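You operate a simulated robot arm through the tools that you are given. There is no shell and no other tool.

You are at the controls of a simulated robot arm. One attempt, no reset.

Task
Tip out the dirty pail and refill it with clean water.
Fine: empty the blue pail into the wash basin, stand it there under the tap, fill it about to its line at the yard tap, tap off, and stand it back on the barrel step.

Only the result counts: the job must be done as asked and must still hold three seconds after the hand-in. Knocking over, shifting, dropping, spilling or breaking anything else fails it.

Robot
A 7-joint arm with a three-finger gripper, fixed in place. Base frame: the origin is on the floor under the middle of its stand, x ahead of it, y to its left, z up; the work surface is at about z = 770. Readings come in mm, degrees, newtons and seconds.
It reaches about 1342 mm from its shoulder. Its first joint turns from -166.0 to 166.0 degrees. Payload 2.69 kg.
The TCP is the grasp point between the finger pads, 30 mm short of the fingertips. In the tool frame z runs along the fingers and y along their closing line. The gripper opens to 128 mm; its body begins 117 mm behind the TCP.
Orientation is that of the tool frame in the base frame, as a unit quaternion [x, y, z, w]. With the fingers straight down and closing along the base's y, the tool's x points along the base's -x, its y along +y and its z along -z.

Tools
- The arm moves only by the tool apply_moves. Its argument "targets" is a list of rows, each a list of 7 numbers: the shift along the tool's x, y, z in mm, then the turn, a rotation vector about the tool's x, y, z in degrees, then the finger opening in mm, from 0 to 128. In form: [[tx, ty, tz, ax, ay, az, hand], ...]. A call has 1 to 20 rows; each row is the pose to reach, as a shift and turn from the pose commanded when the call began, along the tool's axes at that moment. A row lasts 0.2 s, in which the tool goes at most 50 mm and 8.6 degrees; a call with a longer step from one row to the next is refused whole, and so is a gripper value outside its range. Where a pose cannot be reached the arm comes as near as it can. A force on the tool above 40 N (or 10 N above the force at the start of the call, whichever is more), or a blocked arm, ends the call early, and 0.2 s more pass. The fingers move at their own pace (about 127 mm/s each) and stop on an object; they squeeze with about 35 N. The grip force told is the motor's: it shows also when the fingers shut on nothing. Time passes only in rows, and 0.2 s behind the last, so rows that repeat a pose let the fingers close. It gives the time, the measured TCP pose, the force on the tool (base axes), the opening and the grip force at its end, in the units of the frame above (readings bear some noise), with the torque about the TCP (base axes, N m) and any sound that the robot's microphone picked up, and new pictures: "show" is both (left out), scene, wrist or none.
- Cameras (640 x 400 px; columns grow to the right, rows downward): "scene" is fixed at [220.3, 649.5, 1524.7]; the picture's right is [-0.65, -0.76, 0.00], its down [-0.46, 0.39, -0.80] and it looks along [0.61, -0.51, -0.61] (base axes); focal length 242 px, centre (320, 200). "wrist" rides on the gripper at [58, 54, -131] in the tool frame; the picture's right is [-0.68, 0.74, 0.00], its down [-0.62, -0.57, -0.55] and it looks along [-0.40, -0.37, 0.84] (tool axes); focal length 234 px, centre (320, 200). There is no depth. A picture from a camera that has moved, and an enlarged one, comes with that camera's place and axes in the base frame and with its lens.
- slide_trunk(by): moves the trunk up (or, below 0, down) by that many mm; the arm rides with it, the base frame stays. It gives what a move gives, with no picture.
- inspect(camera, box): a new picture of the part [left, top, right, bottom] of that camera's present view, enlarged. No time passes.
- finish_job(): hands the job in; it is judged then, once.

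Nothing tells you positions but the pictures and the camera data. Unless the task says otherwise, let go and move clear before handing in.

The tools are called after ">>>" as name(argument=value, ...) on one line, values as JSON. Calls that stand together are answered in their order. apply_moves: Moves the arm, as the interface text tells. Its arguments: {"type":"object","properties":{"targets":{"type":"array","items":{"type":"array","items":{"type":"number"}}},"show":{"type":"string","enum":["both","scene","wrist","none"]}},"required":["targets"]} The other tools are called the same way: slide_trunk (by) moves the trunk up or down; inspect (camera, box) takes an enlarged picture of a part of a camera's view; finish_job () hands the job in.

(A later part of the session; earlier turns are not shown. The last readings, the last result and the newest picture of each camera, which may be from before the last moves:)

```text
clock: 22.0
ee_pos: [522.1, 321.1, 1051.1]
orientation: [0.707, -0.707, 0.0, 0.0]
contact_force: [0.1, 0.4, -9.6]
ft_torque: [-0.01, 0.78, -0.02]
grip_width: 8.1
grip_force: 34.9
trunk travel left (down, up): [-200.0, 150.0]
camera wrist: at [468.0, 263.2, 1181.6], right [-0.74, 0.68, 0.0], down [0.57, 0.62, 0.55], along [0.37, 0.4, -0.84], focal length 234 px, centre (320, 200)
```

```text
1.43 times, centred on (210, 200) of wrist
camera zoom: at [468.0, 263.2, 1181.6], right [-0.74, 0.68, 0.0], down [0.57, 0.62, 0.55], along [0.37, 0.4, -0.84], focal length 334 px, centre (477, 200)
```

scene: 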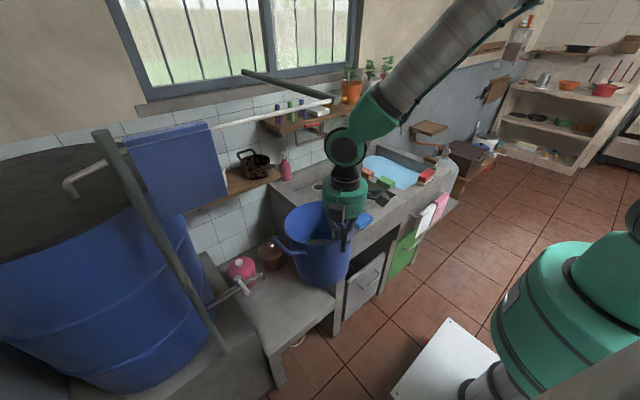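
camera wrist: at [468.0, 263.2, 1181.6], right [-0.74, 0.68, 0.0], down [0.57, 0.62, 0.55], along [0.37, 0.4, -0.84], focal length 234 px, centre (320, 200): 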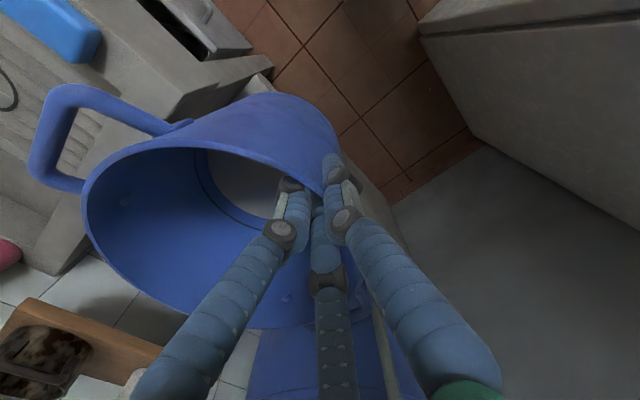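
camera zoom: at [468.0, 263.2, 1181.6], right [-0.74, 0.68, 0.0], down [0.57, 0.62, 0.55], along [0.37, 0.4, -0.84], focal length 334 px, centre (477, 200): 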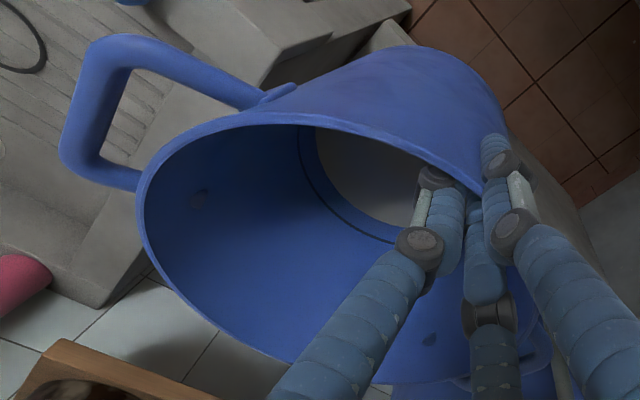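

Clear to cross. I'll swing the pail to the front of the basin (y ≈ -20) at this height.

>>> apply_moves(targets=[[8, 0, 0, 0, 0, 0, 0], [24, 0, 0, 0, 0, 0, 0], [46, 0, 0, 0, 0, 0, 0], [70, 0, 0, 0, 0, 0, 0], [95, 0, 0, 0, 0, 0, 0], [120, 0, 0, 0, 0, 0, 0], [145, 0, 0, 0, 0, 0, 0], [170, 0, 0, 0, 0, 0, 0], [195, 0, 0, 0, 0, 0, 0], [220, 0, 0, 0, 0, 0, 0], [245, 0, 0, 0, 0, 0, 0], [270, 0, 0, 0, 0, 0, 0], [295, 0, 0, 0, 0, 0, 0], [316, 0, 0, 0, 0, 0, 0], [331, 0, 0, 0, 0, 0, 0], [339, 0, 0, 0, 0, 0, 0], [341, 0, 0, 0, 0, 0, 0], [341, 0, 0, 0, 0, 0, 0]], show="both")

```text
clock: 25.8
ee_pos: [521.3, -21.2, 1051.0]
orientation: [-0.707, 0.707, 0.0, -0.001]
contact_force: [-1.8, 3.9, -5.5]
ft_torque: [0.55, 0.57, 0.48]
grip_width: 8.2
grip_force: 35.2
trunk travel left (down, up): [-200.0, 150.0]
camera wrist: at [467.1, -77.3, 1182.1], right [-0.74, 0.68, 0.0], down [0.57, 0.62, 0.55], along [0.37, 0.4, -0.84], focal length 234 px, centre (320, 200)
```

scene: 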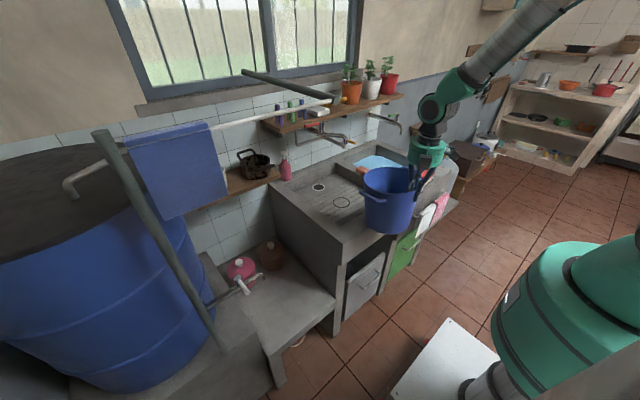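
wrist: 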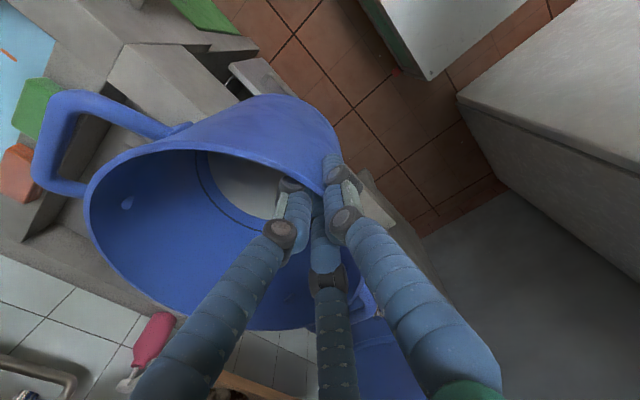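

The force reading changed: the pail may be touching the blue sponge or something on the rim. Looking closely before any further motion.

>>> inspect(camera="scene", box=[320, 150, 460, 250])

>>> inspect(camera="wrist", box=[60, 40, 340, 240])

```text
4.00 times, centred on (390, 200) of scene
camera zoom: at [220.3, 649.5, 1524.7], right [-0.65, -0.76, 0.0], down [-0.46, 0.39, -0.8], along [0.61, -0.51, -0.61], focal length 967 px, centre (40, 200)
```

zoom: 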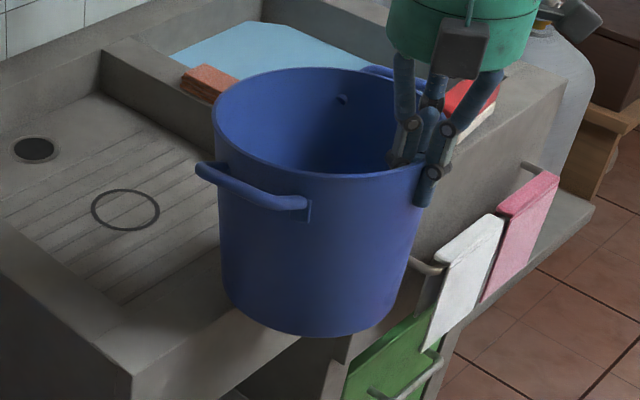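

```text
2.00 times, centred on (200, 140) of wrist
camera zoom: at [467.1, -77.3, 1182.1], right [-0.74, 0.68, 0.0], down [0.57, 0.62, 0.55], along [0.37, 0.4, -0.84], focal length 468 px, centre (560, 320)
```

zoom: 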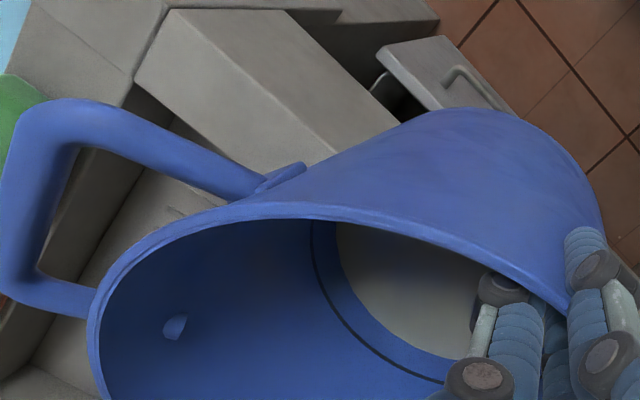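

The blue sponge seems to have been caught by the pail's underside. I'll lift straight up gently and see where the sponge is.

>>> apply_moves(targets=[[0, 0, -3, 0, 0, 0, 0], [0, 0, -8, 0, 0, 0, 0], [0, 0, -15, 0, 0, 0, 0], [0, 0, -25, 0, 0, 0, 0], [0, 0, -37, 0, 0, 0, 0], [0, 0, -50, 0, 0, 0, 0], [0, 0, -60, 0, 0, 0, 0], [0, 0, -65, 0, 0, 0, 0], [0, 0, -65, 0, 0, 0, 0]], show="both")

>>> inspect(camera="scene", box=[320, 150, 460, 250])

>>> inspect(camera="wrist", box=[60, 40, 340, 240])

```text
clock: 27.8
ee_pos: [522.3, -19.1, 1115.9]
orientation: [-0.707, 0.707, 0.0, 0.001]
contact_force: [-0.5, -0.5, -9.5]
ft_torque: [0.03, 0.82, 0.01]
grip_width: 8.3
grip_force: 35.1
trunk travel left (down, up): [-200.0, 150.0]
camera wrist: at [467.7, -77.3, 1247.0], right [-0.74, 0.68, 0.0], down [0.57, 0.62, 0.55], along [0.37, 0.4, -0.84], focal length 234 px, centre (320, 200)
```

scene: 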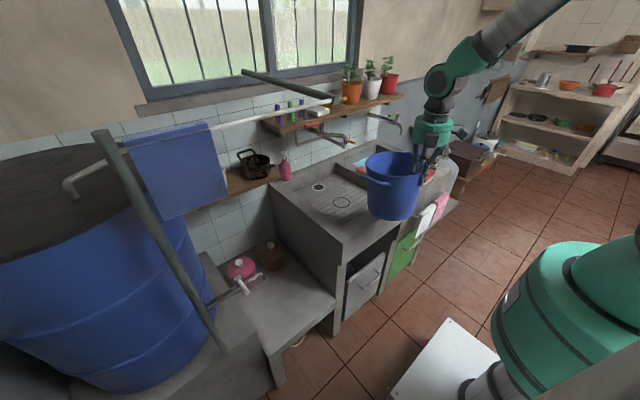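
wrist: 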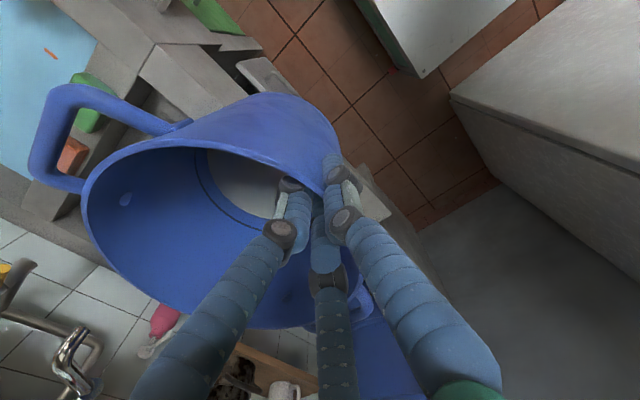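

```text
4.00 times, centred on (390, 200) of scene
camera zoom: at [220.3, 649.5, 1524.7], right [-0.65, -0.76, 0.0], down [-0.46, 0.39, -0.8], along [0.61, -0.51, -0.61], focal length 967 px, centre (40, 200)
```

zoom: 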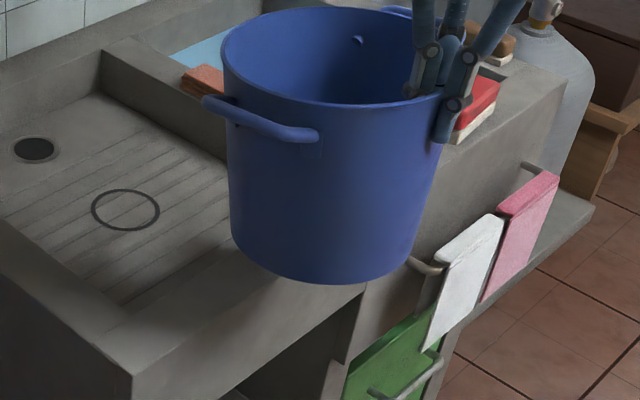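

```text
2.00 times, centred on (200, 140) of wrist
camera zoom: at [467.7, -77.3, 1247.0], right [-0.74, 0.68, 0.0], down [0.57, 0.62, 0.55], along [0.37, 0.4, -0.84], focal length 468 px, centre (560, 320)
```

zoom: 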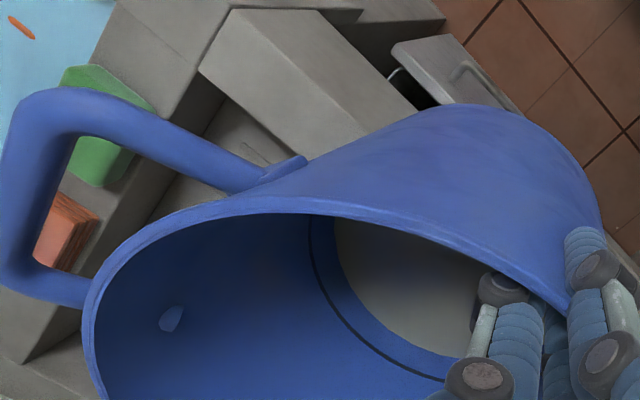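

The sponge is hidden behind the pail in both views. With the pail well above everything now, I'll shift it sideways (-y) to see the rim.

>>> apply_moves(targets=[[8, 6, 0, 0, 0, 0, 0], [24, 14, 0, 0, 0, 0, 0], [46, 24, 0, 0, 0, 0, 0], [70, 34, 0, 0, 0, 0, 0], [95, 44, 0, 0, 0, 0, 0], [120, 54, 0, 0, 0, 0, 0], [145, 62, 0, 0, 0, 0, 0], [170, 68, 0, 0, 0, 0, 0], [190, 72, 0, 0, 0, 0, 0], [200, 74, 0, 0, 0, 0, 0], [200, 74, 0, 0, 0, 0, 0]], show="both")

>>> inspect(camera="scene", box=[320, 150, 460, 250])

>>> inspect(camera="wrist", box=[0, 0, 300, 200])

```text
clock: 30.2
ee_pos: [447.5, -219.6, 1116.0]
orientation: [-0.707, 0.707, -0.001, 0.0]
contact_force: [-0.1, -0.2, -9.7]
ft_torque: [0.04, 0.8, -0.02]
grip_width: 8.4
grip_force: 35.4
trunk travel left (down, up): [-200.0, 150.0]
camera wrist: at [393.5, -278.1, 1246.8], right [-0.74, 0.68, 0.0], down [0.57, 0.62, 0.55], along [0.37, 0.4, -0.84], focal length 234 px, centre (320, 200)
```

scene: 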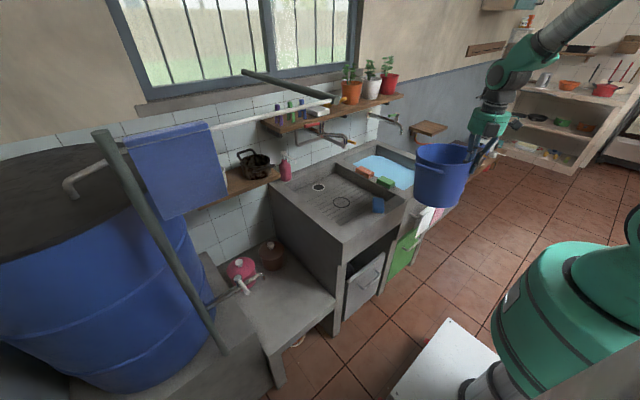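
wrist: 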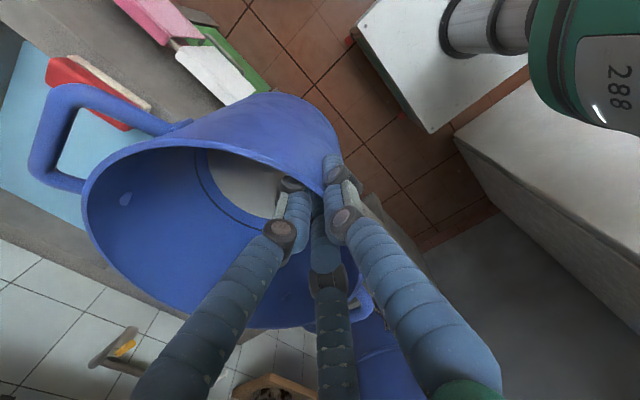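

```text
4.00 times, centred on (390, 200) of scene
camera zoom: at [220.3, 649.5, 1524.7], right [-0.65, -0.76, 0.0], down [-0.46, 0.39, -0.8], along [0.61, -0.51, -0.61], focal length 967 px, centre (40, 200)
```

zoom: 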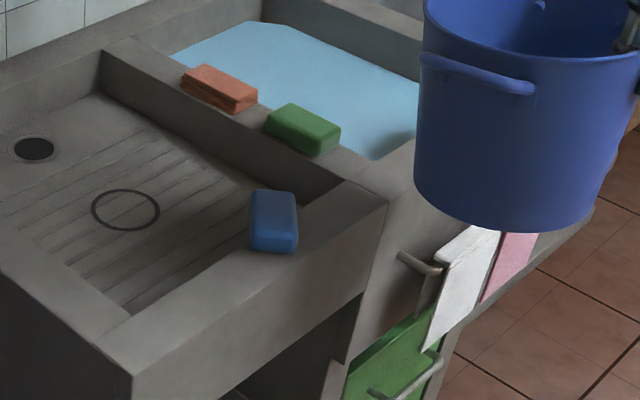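

```text
2.00 times, centred on (150, 100) of wrist
camera zoom: at [393.5, -278.1, 1246.8], right [-0.74, 0.68, 0.0], down [0.57, 0.62, 0.55], along [0.37, 0.4, -0.84], focal length 468 px, centre (660, 400)
```

zoom: 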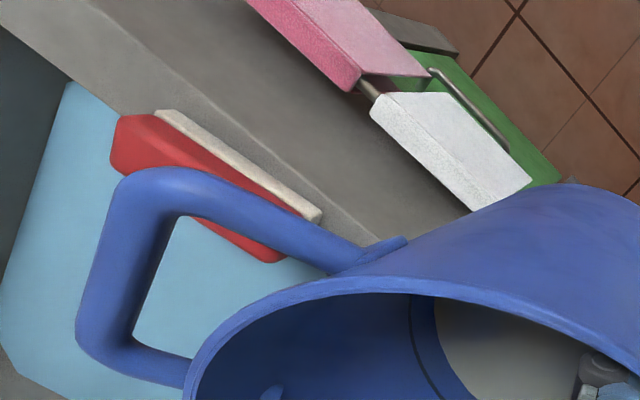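

The sponge was dragged about 13 cm along the front rim — I'll have to put it back exactly where it was ((≈670, 38), long side along the rim). First I need a free hand: I'll set the pail down in the basin, approaching along y≈+15 to keep clear of the sponge and the spout.

>>> apply_moves(targets=[[-8, 4, 0, 0, 0, 0, 0], [-24, 8, 0, 0, 0, 0, 0], [-46, 12, 0, 0, 0, 0, 0], [-70, 16, 0, 0, 0, 0, 0], [-95, 18, 0, 0, 0, 0, 0], [-120, 18, 0, 0, 0, 0, 0], [-145, 18, 0, 0, 0, 0, 0], [-170, 18, 0, 0, 0, 0, 0], [-195, 18, 0, 0, 0, 0, 0], [-215, 18, 10, 0, 0, 0, 0], [-229, 18, 25, 0, 0, 0, 0], [-235, 18, 43, 0, 0, 0, 0], [-235, 18, 60, 0, 0, 0, 0], [-235, 18, 71, 0, 0, 0, 0], [-235, 18, 75, 0, 0, 0, 0], [-235, 18, 75, 0, 0, 0, 0]], show="both")

>>> inspect(camera="scene", box=[320, 150, 460, 250])

>>> inspect(camera="wrist", box=[0, 0, 300, 200])

```text
clock: 33.6
ee_pos: [429.7, 14.1, 1039.9]
orientation: [-0.707, 0.707, 0.0, -0.001]
contact_force: [-0.3, 1.1, -9.5]
ft_torque: [-0.03, 0.78, 0.0]
grip_width: 8.4
grip_force: 35.0
trunk travel left (down, up): [-200.0, 150.0]
camera wrist: at [375.6, -42.5, 1171.5], right [-0.74, 0.68, 0.0], down [0.57, 0.62, 0.55], along [0.37, 0.4, -0.84], focal length 234 px, centre (320, 200)
```

scene: 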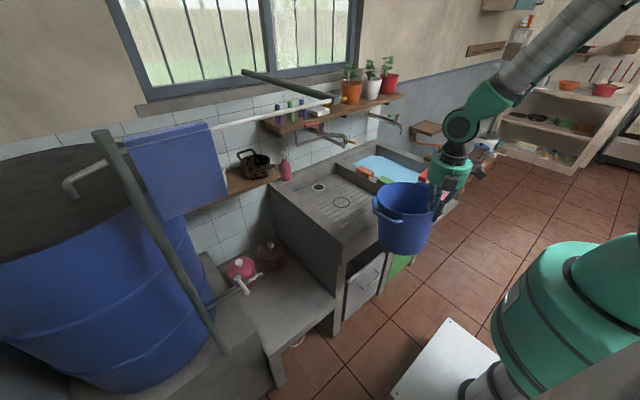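
wrist: 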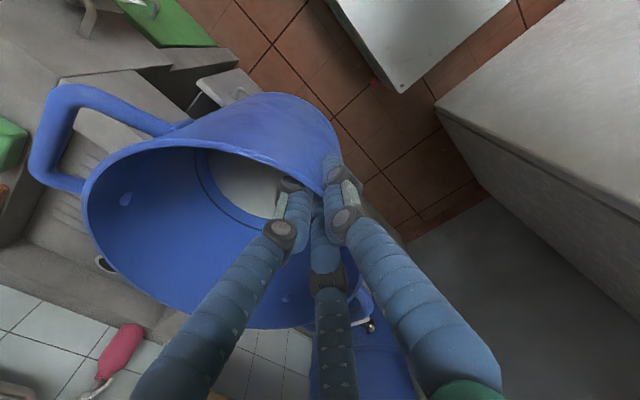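

```text
4.00 times, centred on (390, 200) of scene
camera zoom: at [220.3, 649.5, 1524.7], right [-0.65, -0.76, 0.0], down [-0.46, 0.39, -0.8], along [0.61, -0.51, -0.61], focal length 967 px, centre (40, 200)
```

zoom: 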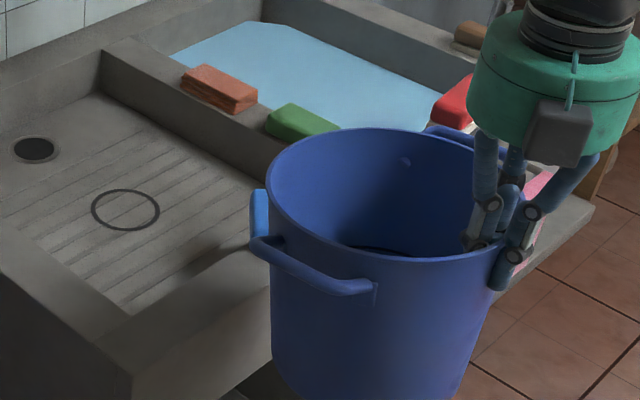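

```text
2.00 times, centred on (150, 100) of wrist
camera zoom: at [375.6, -42.5, 1171.5], right [-0.74, 0.68, 0.0], down [0.57, 0.62, 0.55], along [0.37, 0.4, -0.84], focal length 468 px, centre (660, 400)
```

zoom: 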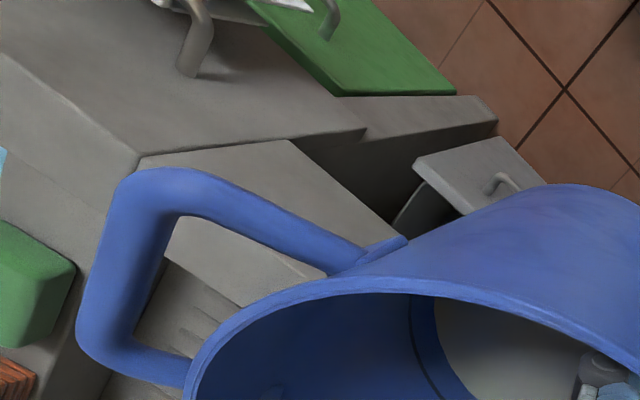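

The sponge now sits skewed near (697, -95). I'll cross the front rim further left (y≈45) with the pail bottom just above the rim, staying below the spout.

>>> apply_moves(targets=[[-6, 0, -2, 0, 0, 0, 0], [-18, 0, -5, 0, 0, 0, 0], [-27, -4, -6, 0, 0, 0, 0], [-30, -14, -6, 0, 0, 0, 0], [-30, -32, -6, 0, 0, 0, 0], [-30, -54, -6, 0, 0, 0, 0], [-30, -78, -6, 0, 0, 0, 0], [-30, -102, -6, 0, 0, 0, 0], [-30, -126, -6, 0, 0, 0, 0], [-30, -150, -6, 0, 0, 0, 0], [-30, -174, -6, 0, 0, 0, 0], [-30, -198, -6, 0, 0, 0, 0], [-30, -222, -6, 0, 0, 0, 0], [-30, -246, -6, 0, 0, 0, 0], [-30, -266, -6, 0, 0, 0, 0], [-30, -280, -6, 0, 0, 0, 0], [-30, -287, -6, 0, 0, 0, 0], [-30, -287, -6, 0, 0, 0, 0]], show="both")

>>> inspect(camera="scene", box=[310, 100, 450, 240])

>>> inspect(camera="wrist", box=[0, 0, 300, 200])

```text
clock: 37.4
ee_pos: [716.9, 45.6, 1045.8]
orientation: [-0.707, 0.707, 0.0, -0.001]
contact_force: [-0.1, 0.0, -10.0]
ft_torque: [0.02, 0.78, 0.03]
grip_width: 8.4
grip_force: 35.1
trunk travel left (down, up): [-200.0, 150.0]
camera wrist: at [663.0, -12.6, 1177.4], right [-0.74, 0.68, 0.0], down [0.57, 0.62, 0.55], along [0.37, 0.4, -0.84], focal length 234 px, centre (320, 200)
```

scene: 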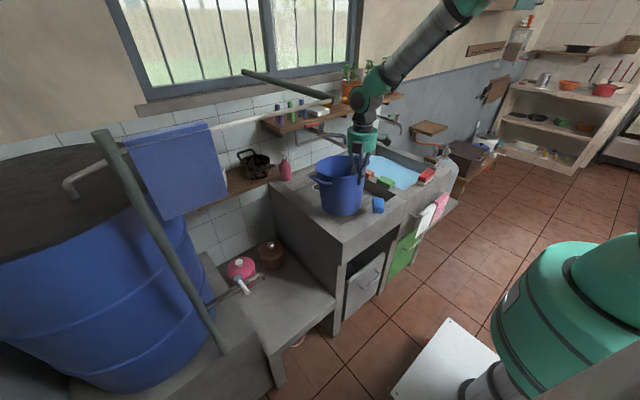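
wrist: 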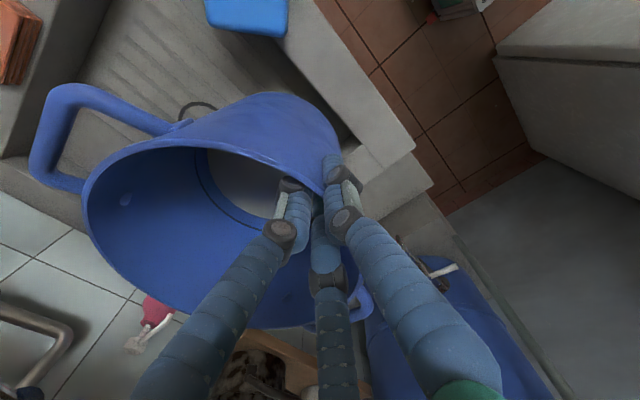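

```text
2.86 times, centred on (380, 170) of scene
camera zoom: at [220.3, 649.5, 1524.7], right [-0.65, -0.76, 0.0], down [-0.46, 0.39, -0.8], along [0.61, -0.51, -0.61], focal length 691 px, centre (149, 286)
```

zoom: 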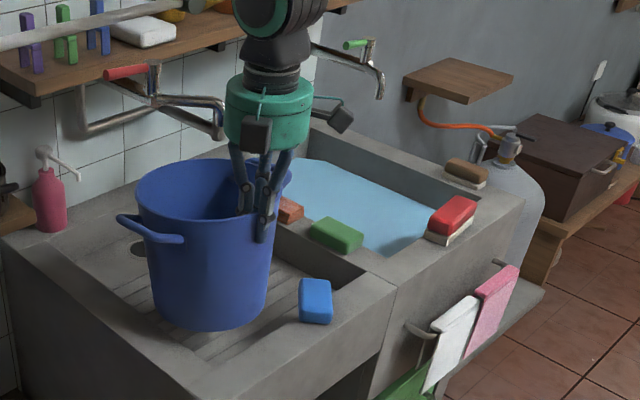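

```text
2.00 times, centred on (150, 100) of wrist
camera zoom: at [663.0, -12.6, 1177.4], right [-0.74, 0.68, 0.0], down [0.57, 0.62, 0.55], along [0.37, 0.4, -0.84], focal length 468 px, centre (660, 400)
```

zoom: 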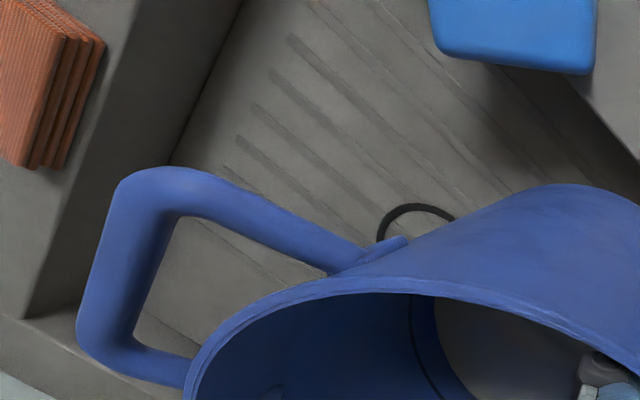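

Crossed cleanly. Now I'll shift over the basin's middle-left, level the pail by about 5°, and lower it most of the way.

>>> apply_moves(targets=[[6, -2, 0, 0, 0, 0, 0], [18, -5, 0, 0, 0, 0, 0], [34, -9, 0, 0, 0, 0, 0], [48, -12, 0, 1, 0, 0, 0], [55, -13, 3, 2, 0, 0, 0], [55, -13, 12, 3, 0, 0, 0], [55, -13, 27, 4, 0, 0, 0], [55, -13, 45, 5, 0, 0, 0], [55, -13, 63, 5, 0, 0, 0], [55, -13, 80, 5, 0, 0, 0], [55, -13, 92, 5, 0, 0, 0], [55, -13, 98, 5, 0, 0, 0], [55, -13, 100, 5, 0, 0, 0], [55, -13, 100, 5, 0, 0, 0]], show="both")

>>> inspect(camera="scene", box=[300, 120, 420, 240])

```text
clock: 40.4
ee_pos: [729.3, -11.4, 946.5]
orientation: [0.707, -0.706, 0.031, -0.031]
contact_force: [0.3, -0.3, -9.7]
ft_torque: [-0.01, 0.84, 0.01]
grip_width: 8.4
grip_force: 35.4
trunk travel left (down, up): [-200.0, 150.0]
camera wrist: at [664.5, -67.8, 1072.0], right [-0.73, 0.68, -0.06], down [0.52, 0.62, 0.6], along [0.44, 0.4, -0.8], focal length 234 px, centre (320, 200)
```

scene: 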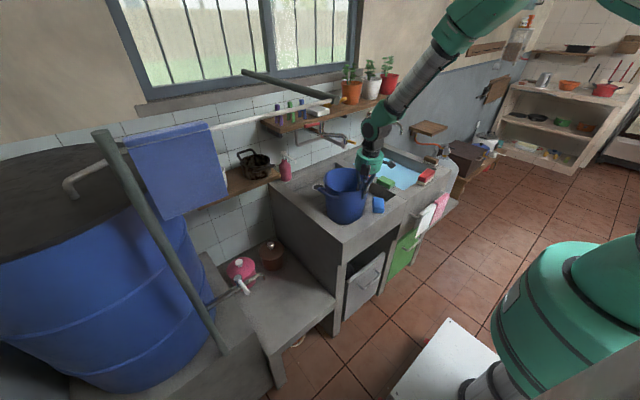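
wrist: 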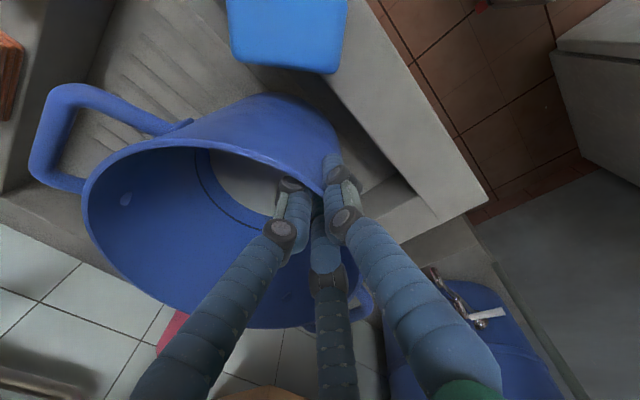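

```text
3.33 times, centred on (360, 180) of scene
camera zoom: at [220.3, 649.5, 1524.7], right [-0.65, -0.76, 0.0], down [-0.46, 0.39, -0.8], along [0.61, -0.51, -0.61], focal length 806 px, centre (187, 267)
```

zoom: 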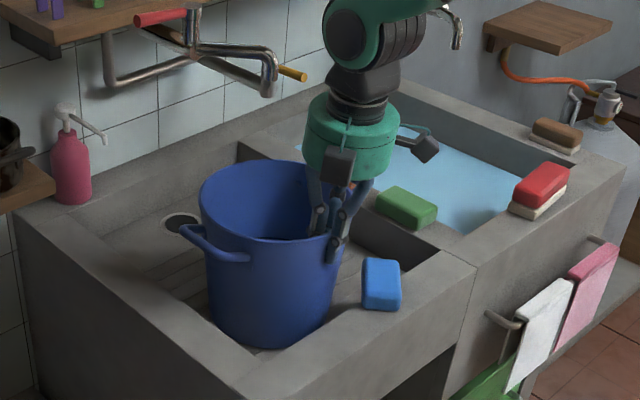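

The pail is inside the basin. Lowering the last bit in small steps until the load transfers.

>>> apply_moves(targets=[[0, -0.4, 4, 0, 0, 0, 0], [0, -0.7, 8, 0, 0, 0, 0], [0, -1, 12, 0, 0, 0, 0]], show="none")

>>> apply_moves(targets=[[0, -0.4, 4, 0, 0, 0, 0]], show="none")

>>> apply_moves(targets=[[0, -0.4, 4, 0, 0, 0, 0]], show="wrist")

```text
clock: 41.2
ee_pos: [733.6, -8.2, 942.0]
orientation: [0.707, -0.706, 0.033, -0.033]
contact_force: [-3.8, -0.6, 15.9]
ft_torque: [0.01, 1.03, -0.03]
grip_width: 8.2
grip_force: 34.8
trunk travel left (down, up): [-200.0, 150.0]
stopped in row 3: the force on the tool passed its limit at 43 N (the readings are from after the stop); the commanded pose is now the measured one
```

```text
clock: 41.6
ee_pos: [735.7, -10.0, 942.4]
orientation: [-0.706, 0.707, -0.034, 0.034]
contact_force: [-3.2, -0.7, 15.0]
ft_torque: [-0.01, 0.98, -0.05]
grip_width: 8.3
grip_force: 35.0
trunk travel left (down, up): [-200.0, 150.0]
stopped in row 1: the force on the tool passed its limit at 43 N (the readings are from after the stop); the commanded pose is now the measured one
```

```text
clock: 41.9
ee_pos: [738.7, -9.2, 942.0]
orientation: [0.706, -0.706, 0.035, -0.034]
contact_force: [-4.9, 0.4, 17.1]
ft_torque: [-0.01, 1.32, 0.01]
grip_width: 8.4
grip_force: 34.9
trunk travel left (down, up): [-200.0, 150.0]
stopped in row 1: the force on the tool passed its limit at 45 N (the readings are from after the stop); the commanded pose is now the measured one
camera wrist: at [670.2, -67.7, 1066.7], right [-0.73, 0.68, -0.07], down [0.51, 0.62, 0.6], along [0.45, 0.4, -0.8], focal length 234 px, centre (320, 200)
```

wrist: 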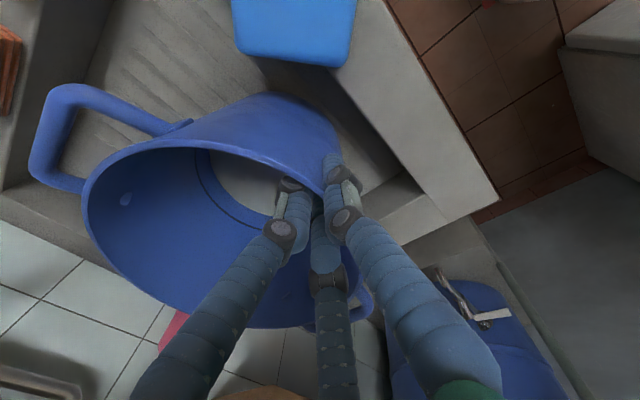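

The tilt over-corrected: the pail is resting on its near edge. I'll ease up a few mm, undo the 5° tilt, and let it sit flat.

>>> apply_moves(targets=[[0, 0, -4, 0, 0, 0, 0], [0, 0, -6, -2, 0, 0, 0], [0, 0, -6, -4, 0, 0, 0], [0, 0, -6, -5.4, 0, 0, 0], [0, 0, -6, -5.4, 0, 0, 0]], show="none")

>>> inspect(camera="scene", box=[300, 120, 420, 240])

```text
clock: 43.1
ee_pos: [738.3, -10.0, 946.5]
orientation: [-0.707, 0.707, -0.001, 0.001]
contact_force: [5.5, -1.0, 4.1]
ft_torque: [-0.03, -2.42, -0.03]
grip_width: 9.5
grip_force: 35.2
trunk travel left (down, up): [-200.0, 150.0]
```

```text
3.33 times, centred on (360, 180) of scene
camera zoom: at [220.3, 649.5, 1524.7], right [-0.65, -0.76, 0.0], down [-0.46, 0.39, -0.8], along [0.61, -0.51, -0.61], focal length 806 px, centre (187, 267)
```

zoom: 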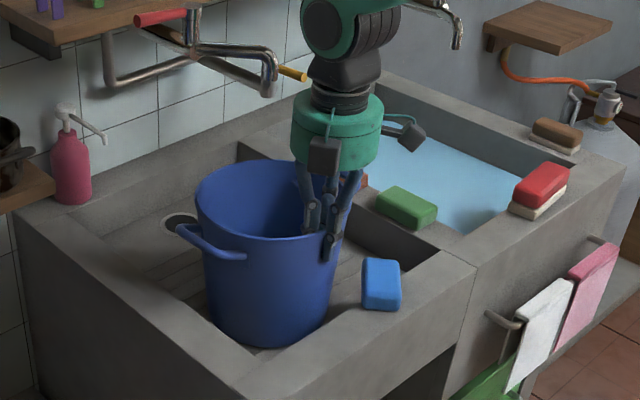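

The readings match the earlier flat-on-the-step grip; I'll split the difference (about 2.7° tilt) so it's nearly flat, then release gently.

>>> apply_moves(targets=[[0, 0, 0, 1.4, 0, 0, 0], [0, 0, 0, 2.8, 0, 0, 0], [0, 0, 0, 2.8, 0, 0, 0]], show="none")

```text
clock: 43.9
ee_pos: [736.0, -10.4, 945.4]
orientation: [0.707, -0.706, 0.018, -0.017]
contact_force: [-2.8, -0.1, -1.4]
ft_torque: [0.05, 0.09, 0.05]
grip_width: 8.4
grip_force: 34.3
trunk travel left (down, up): [-200.0, 150.0]
```

Forces are near zero, so the pail stands flat in the basin. I'll open a bit, go deeper for a stronger grip (tips ~60 mm below the rim), and close again for the pour.

>>> apply_moves(targets=[[0, 0, 0, 0, 0, 0, 25], [0, 0, 0, 0, 0, 0, 40], [0, 0, 0, 0, 0, 0, 40], [0, 0, 6, 0, 0, 0, 40], [0, 0, 14, 0, 0, 0, 40], [0, 0, 22, 0, 0, 0, 40], [0, 0, 27, 0, 0, 0, 40], [0, 0, 27, 0, 0, 0, 40]], show="both")

>>> inspect(camera="scene", box=[300, 120, 420, 240])

>>> inspect(camera="wrist", box=[200, 100, 440, 280])

```text
clock: 45.7
ee_pos: [739.2, -9.7, 919.4]
orientation: [0.707, -0.707, 0.018, -0.018]
contact_force: [0.5, -0.6, -0.6]
ft_torque: [0.06, 0.0, -0.04]
grip_width: 40.0
grip_force: 0.2
trunk travel left (down, up): [-200.0, 150.0]
camera wrist: at [677.4, -67.7, 1047.1], right [-0.74, 0.68, -0.04], down [0.54, 0.62, 0.58], along [0.41, 0.4, -0.82], focal length 234 px, centre (320, 200)
```

scene: 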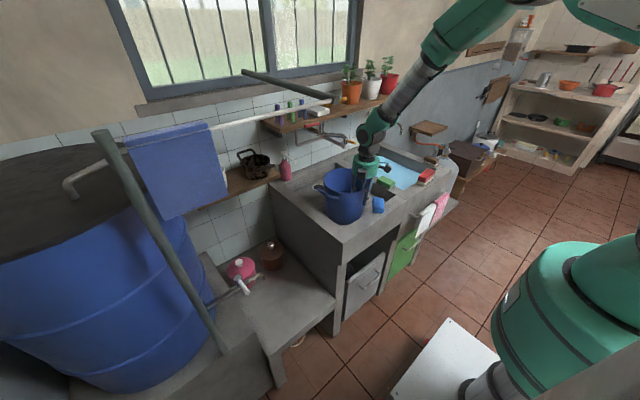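
wrist: 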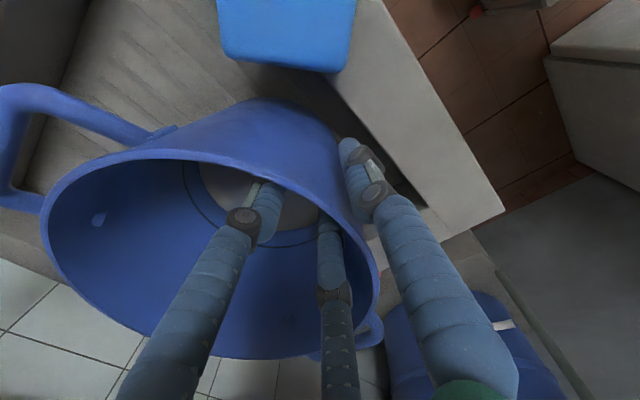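

```text
3.33 times, centred on (360, 180) of scene
camera zoom: at [220.3, 649.5, 1524.7], right [-0.65, -0.76, 0.0], down [-0.46, 0.39, -0.8], along [0.61, -0.51, -0.61], focal length 806 px, centre (187, 267)
```

zoom: 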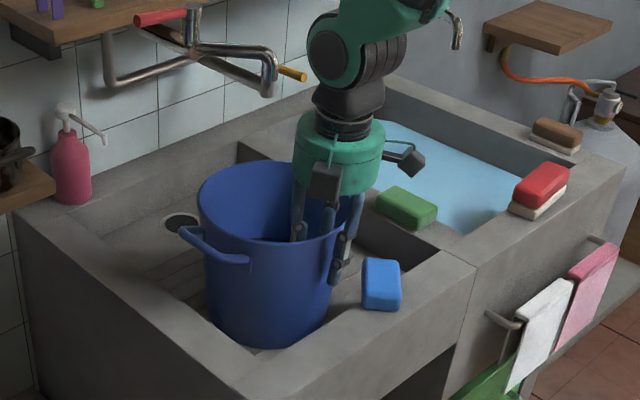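

```text
2.22 times, centred on (320, 190) of wrist
camera zoom: at [677.4, -67.7, 1047.1], right [-0.74, 0.68, -0.04], down [0.54, 0.62, 0.58], along [0.41, 0.4, -0.82], focal length 520 px, centre (320, 222)
```

zoom: 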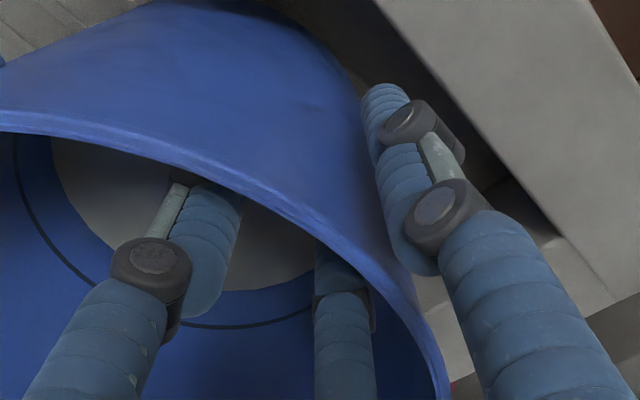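

The wall is between thumb and fingers with a deeper bite. Closing.

>>> apply_moves(targets=[[0, 0, 0, 0, 0, 0, 20], [0, 0, 0, 0, 0, 0, 0], [0, 0, 0, 0, 0, 0, 0], [0, 0, 0, 0, 0, 0, 0], [0, 0, 0, 0, 0, 0, 0]], show="wrist")

```text
clock: 46.9
ee_pos: [737.4, -10.9, 919.5]
orientation: [-0.707, 0.707, -0.019, 0.019]
contact_force: [-2.4, 0.0, 4.1]
ft_torque: [0.04, -1.13, 0.04]
grip_width: 8.5
grip_force: 35.1
trunk travel left (down, up): [-200.0, 150.0]
camera wrist: at [677.2, -67.7, 1047.6], right [-0.74, 0.68, -0.04], down [0.54, 0.62, 0.58], along [0.41, 0.4, -0.82], focal length 234 px, centre (320, 200)
```

wrist: 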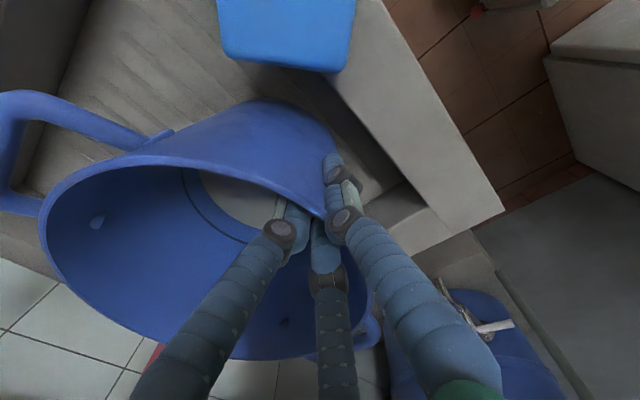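

Good deeper grip. Lifting the pail just above rim level (staying under the spout), checking the load.

>>> apply_moves(targets=[[0, 0, -3, 0, 0, 0, 0], [0, 0, -8, 0, 0, 0, 0], [0, 0, -14, 0, 0, 0, 0], [0, 0, -22, 0, 0, 0, 0], [0, 0, -22, 0, 0, 0, 0]], show="none")

>>> apply_moves(targets=[[0, 0.5, -8, 0, 0, 0, 0], [0, 1.1, -20, 0, 0, 0, 0], [0, 1.8, -35, 0, 0, 0, 0], [0, 2.6, -50, 0, 0, 0, 0], [0, 3.4, -64, 0, 0, 0, 0], [0, 3.8, -72, 0, 0, 0, 0], [0, 3.9, -75, 0, 0, 0, 0], [0, 3.9, -75, 0, 0, 0, 0]], show="both")

```text
clock: 48.1
ee_pos: [736.7, -9.8, 940.4]
orientation: [-0.706, 0.708, -0.018, 0.018]
contact_force: [-0.8, -0.2, -10.0]
ft_torque: [0.0, 0.84, -0.02]
grip_width: 8.2
grip_force: 35.1
trunk travel left (down, up): [-200.0, 150.0]
```

```text
clock: 49.9
ee_pos: [729.7, -9.6, 1015.5]
orientation: [0.707, -0.707, 0.018, -0.018]
contact_force: [0.6, 0.4, -8.3]
ft_torque: [0.02, 0.82, 0.0]
grip_width: 8.3
grip_force: 35.5
trunk travel left (down, up): [-200.0, 150.0]
camera wrist: at [668.6, -67.5, 1143.2], right [-0.74, 0.68, -0.04], down [0.54, 0.62, 0.58], along [0.41, 0.4, -0.82], focal length 234 px, centre (320, 200)
```

scene: 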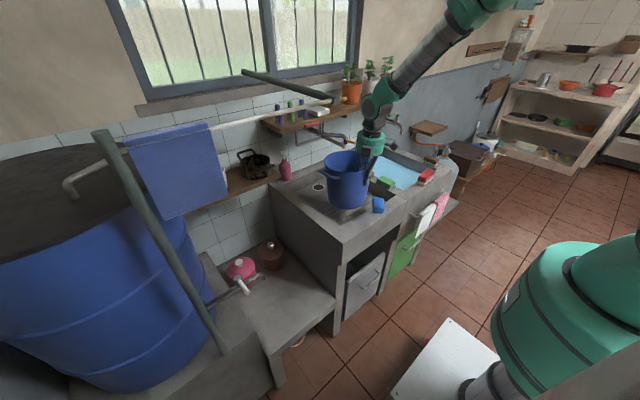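
wrist: 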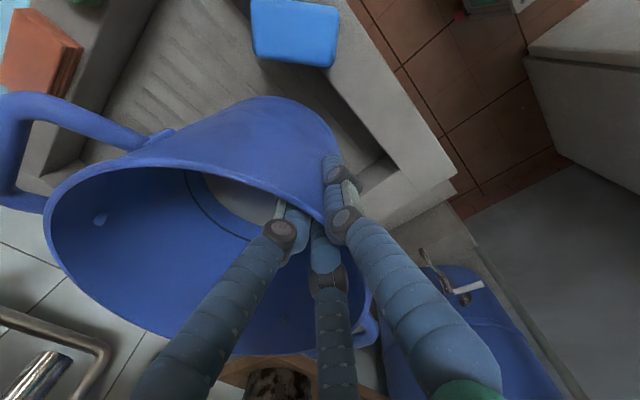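

Solid hold. Shifting left to y≈75 (away from the spout) for the pour.

>>> apply_moves(targets=[[-6, 0, 0, 0, 0, 0, 0], [-18, -2, 0, 0, 0, 0, 0], [-34, -5, 0, 0, 0, 0, 0], [-52, -8, 0, 0, 0, 0, 0], [-68, -10, 0, 0, 0, 0, 0], [-80, -10, 0, 0, 0, 0, 0], [-86, -10, 0, 0, 0, 0, 0], [-86, -10, 0, 0, 0, 0, 0]], show="both")

>>> inspect(camera="scene", box=[290, 90, 430, 240])

```text
clock: 51.7
ee_pos: [740.2, 76.1, 1017.4]
orientation: [-0.707, 0.707, -0.018, 0.019]
contact_force: [0.0, -0.1, -10.8]
ft_torque: [0.01, 0.84, 0.0]
grip_width: 8.1
grip_force: 35.4
trunk travel left (down, up): [-200.0, 150.0]
camera wrist: at [678.8, 18.5, 1144.1], right [-0.74, 0.68, -0.04], down [0.54, 0.62, 0.58], along [0.41, 0.4, -0.82], focal length 234 px, centre (320, 200)
```

scene: 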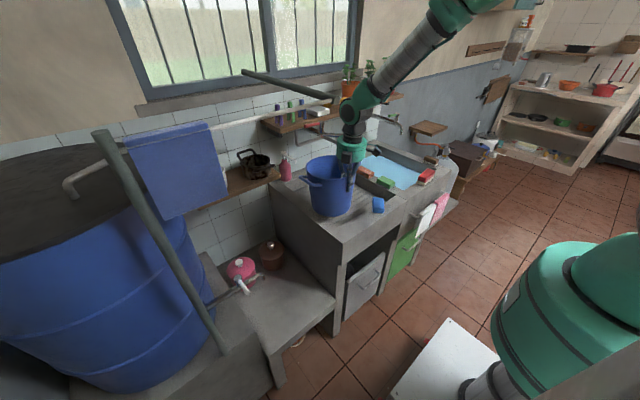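
wrist: 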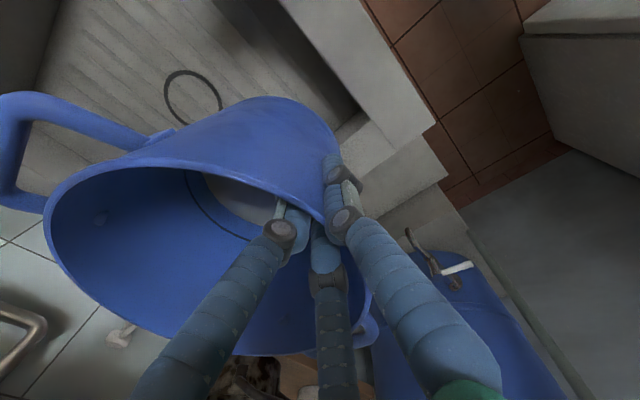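

```text
2.67 times, centred on (360, 165) of scene
camera zoom: at [220.3, 649.5, 1524.7], right [-0.65, -0.76, 0.0], down [-0.46, 0.39, -0.8], along [0.61, -0.51, -0.61], focal length 645 px, centre (213, 293)
```

zoom: 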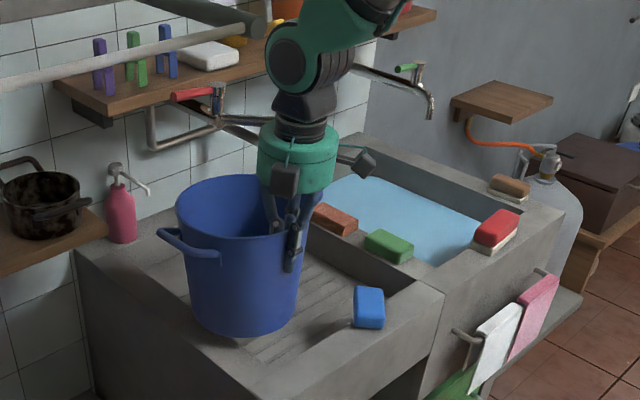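

Ready to pour. First rotating part way (to about 45°), watching the grip torque.

>>> apply_moves(targets=[[0, 0, 0, 2, 0, 0, 0], [0, 0, 0, 6, 0, 0, 0], [0, 0, 0, 11, 0, 0, 0], [0, 0, 0, 16, 0, 0, 0], [0, 0, 0, 21, 0, 0, 0], [0, 0, 0, 26, 0, 0, 0], [0, 0, 0, 31, 0, 0, 0], [0, 0, 0, 35, 0, 0, 0], [0, 0, 0, 37, 0, 0, 0], [0, 0, 0, 37, 0, 0, 0]], show="both")

>>> inspect(camera="scene", box=[290, 90, 430, 240])

```text
clock: 53.9
ee_pos: [737.9, 76.3, 1017.5]
orientation: [-0.664, 0.665, -0.241, 0.242]
contact_force: [-1.9, 0.6, -8.6]
ft_torque: [0.04, 0.98, -0.01]
grip_width: 8.3
grip_force: 35.4
trunk travel left (down, up): [-200.0, 150.0]
camera wrist: at [612.6, 18.4, 1082.7], right [-0.56, 0.68, -0.47], down [0.08, 0.62, 0.78], along [0.82, 0.4, -0.4], focal length 234 px, centre (320, 200)
```

scene: 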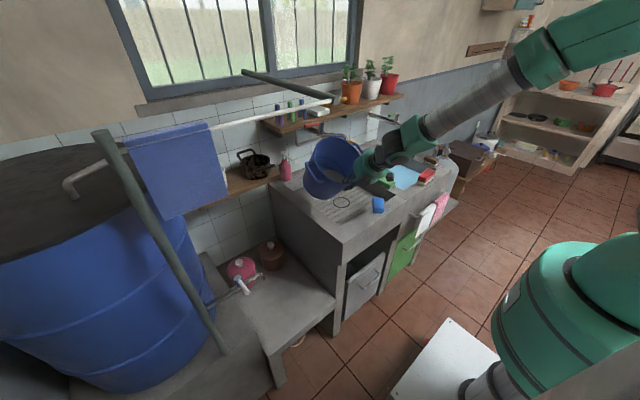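
wrist: 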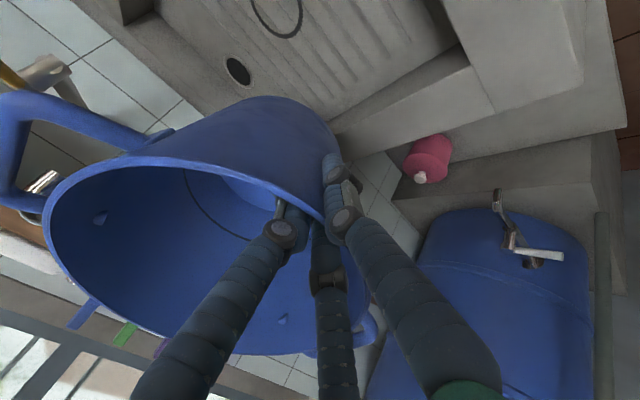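

```text
2.67 times, centred on (360, 165) of scene
camera zoom: at [220.3, 649.5, 1524.7], right [-0.65, -0.76, 0.0], down [-0.46, 0.39, -0.8], along [0.61, -0.51, -0.61], focal length 645 px, centre (213, 293)
```

zoom: 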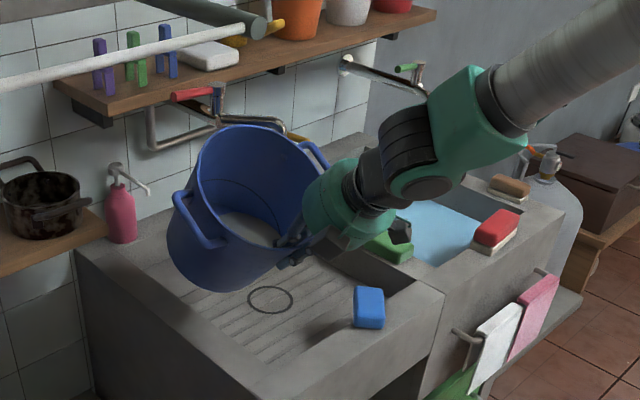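

The grip holds (~1 N·m). Continuing the tilt past horizontal while easing the lip further over the basin.

>>> apply_moves(targets=[[0, -5.5, 4.6, 4, 0, 0, 0], [0, -14, 11.6, 9, 0, 0, 0], [0, -23, 19.3, 14, 0, 0, 0], [0, -32, 27, 19, 0, 0, 0], [0, -40.5, 34, 24, 0, 0, 0], [0, -44.6, 37.4, 28, 0, 0, 0], [0, -46, 38.6, 32, 0, 0, 0], [0, -46, 38.6, 36, 0, 0, 0], [0, -46, 38.6, 40, 0, 0, 0], [0, -46, 38.6, 44, 0, 0, 0], [0, -46, 38.6, 48, 0, 0, 0], [0, -46, 38.6, 52, 0, 0, 0], [0, -46, 38.6, 56, 0, 0, 0], [0, -46, 38.6, 60, 0, 0, 0], [0, -46, 38.6, 63, 0, 0, 0], [0, -46, 38.6, 65, 0, 0, 0], [0, -46, 38.6, 65, 0, 0, 0], [0, -46, 38.6, 65, 0, 0, 0], [0, -46, 38.6, 65, 0, 0, 0], [0, -46, 38.6, 65, 0, 0, 0]], show="both")

>>> inspect(camera="scene", box=[290, 90, 430, 240])

```text
clock: 58.1
ee_pos: [790.7, 109.1, 1016.4]
orientation: [0.418, -0.445, 0.57, -0.55]
contact_force: [-0.9, 0.7, -3.1]
ft_torque: [-0.01, 0.16, -0.01]
grip_width: 8.0
grip_force: 34.9
out of reach, approached as far as the arm can: row 1, 2, 3, 6, 7, 8, 9, 10, 11, 12, 13, 14, 15, 16, 17, 18, 19, 20
trunk travel left (down, up): [-200.0, 150.0]
camera wrist: at [675.3, 57.1, 929.9], right [0.22, 0.68, -0.7], down [-0.65, 0.64, 0.41], along [0.73, 0.37, 0.58], focal length 234 px, centre (320, 200)
```

scene: 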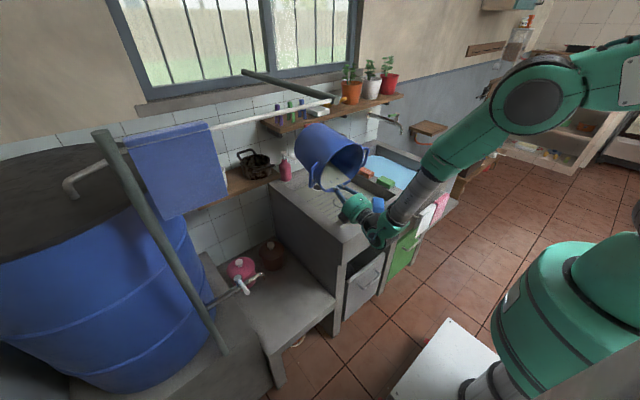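
wrist: 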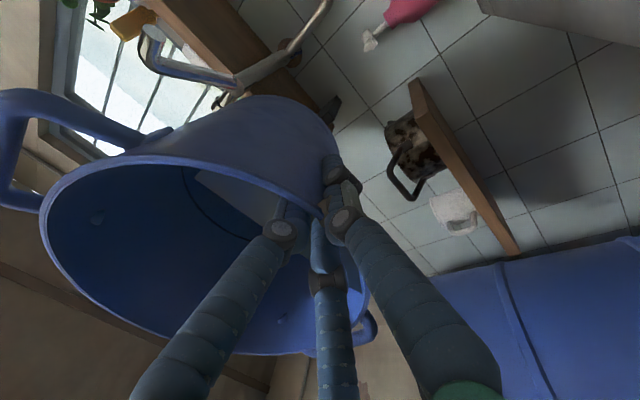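

```text
2.67 times, centred on (360, 165) of scene
camera zoom: at [220.3, 649.5, 1524.7], right [-0.65, -0.76, 0.0], down [-0.46, 0.39, -0.8], along [0.61, -0.51, -0.61], focal length 645 px, centre (213, 293)
```

zoom: 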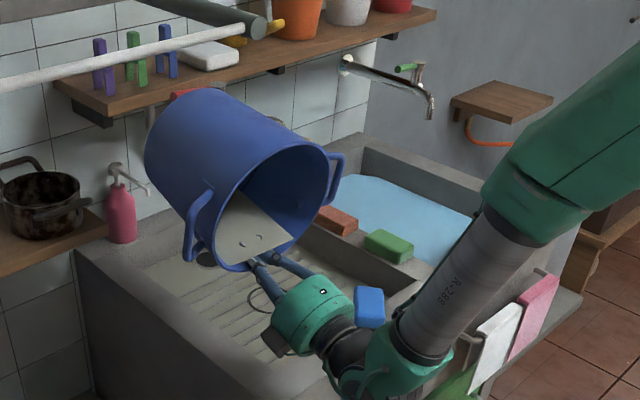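

Most of the load is gone (pail now ~3 N). The arm drifted to y≈109 near its reach limit, so I'll check where the lip is and whether any water remains or landed outside.

>>> inspect(camera="scene", box=[290, 180, 370, 250])

>>> inspect(camera="scene", box=[300, 120, 370, 200])

>>> inspect(camera="wrist", box=[20, 80, 380, 380])

```text
5.71 times, centred on (330, 215) of scene
camera zoom: at [220.3, 649.5, 1524.7], right [-0.65, -0.76, 0.0], down [-0.46, 0.39, -0.8], along [0.61, -0.51, -0.61], focal length 1382 px, centre (263, 114)
```

zoom: 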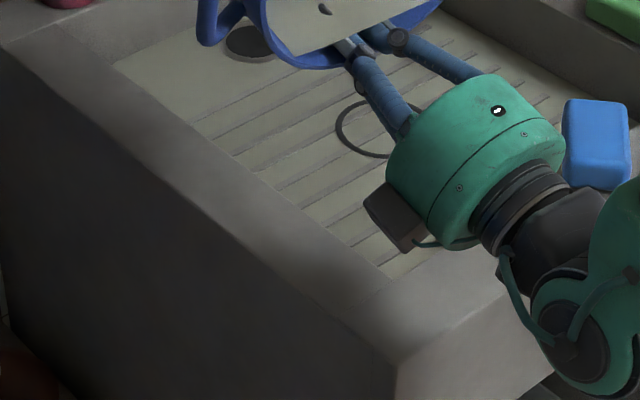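

```text
5.00 times, centred on (335, 160) of scene
camera zoom: at [220.3, 649.5, 1524.7], right [-0.65, -0.76, 0.0], down [-0.46, 0.39, -0.8], along [0.61, -0.51, -0.61], focal length 1209 px, centre (245, 400)
```

zoom: 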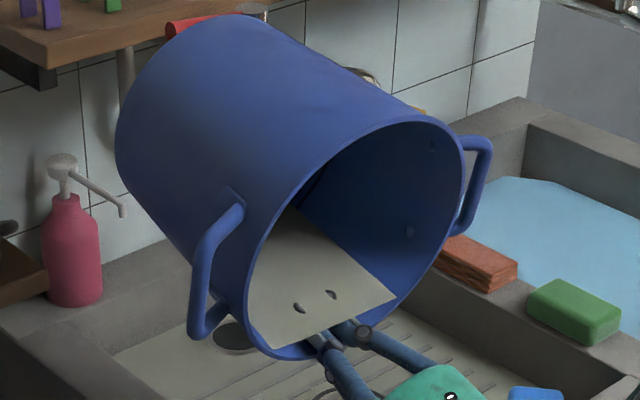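

```text
1.33 times, centred on (200, 230) of wrist
camera zoom: at [675.3, 57.1, 929.9], right [0.22, 0.68, -0.7], down [-0.65, 0.64, 0.41], along [0.73, 0.37, 0.58], focal length 312 px, centre (480, 160)
```

zoom: 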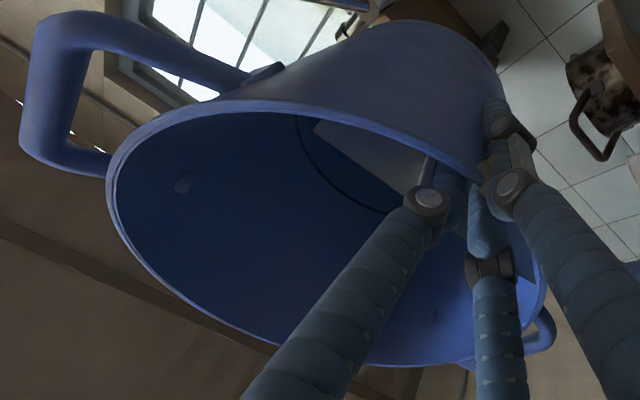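

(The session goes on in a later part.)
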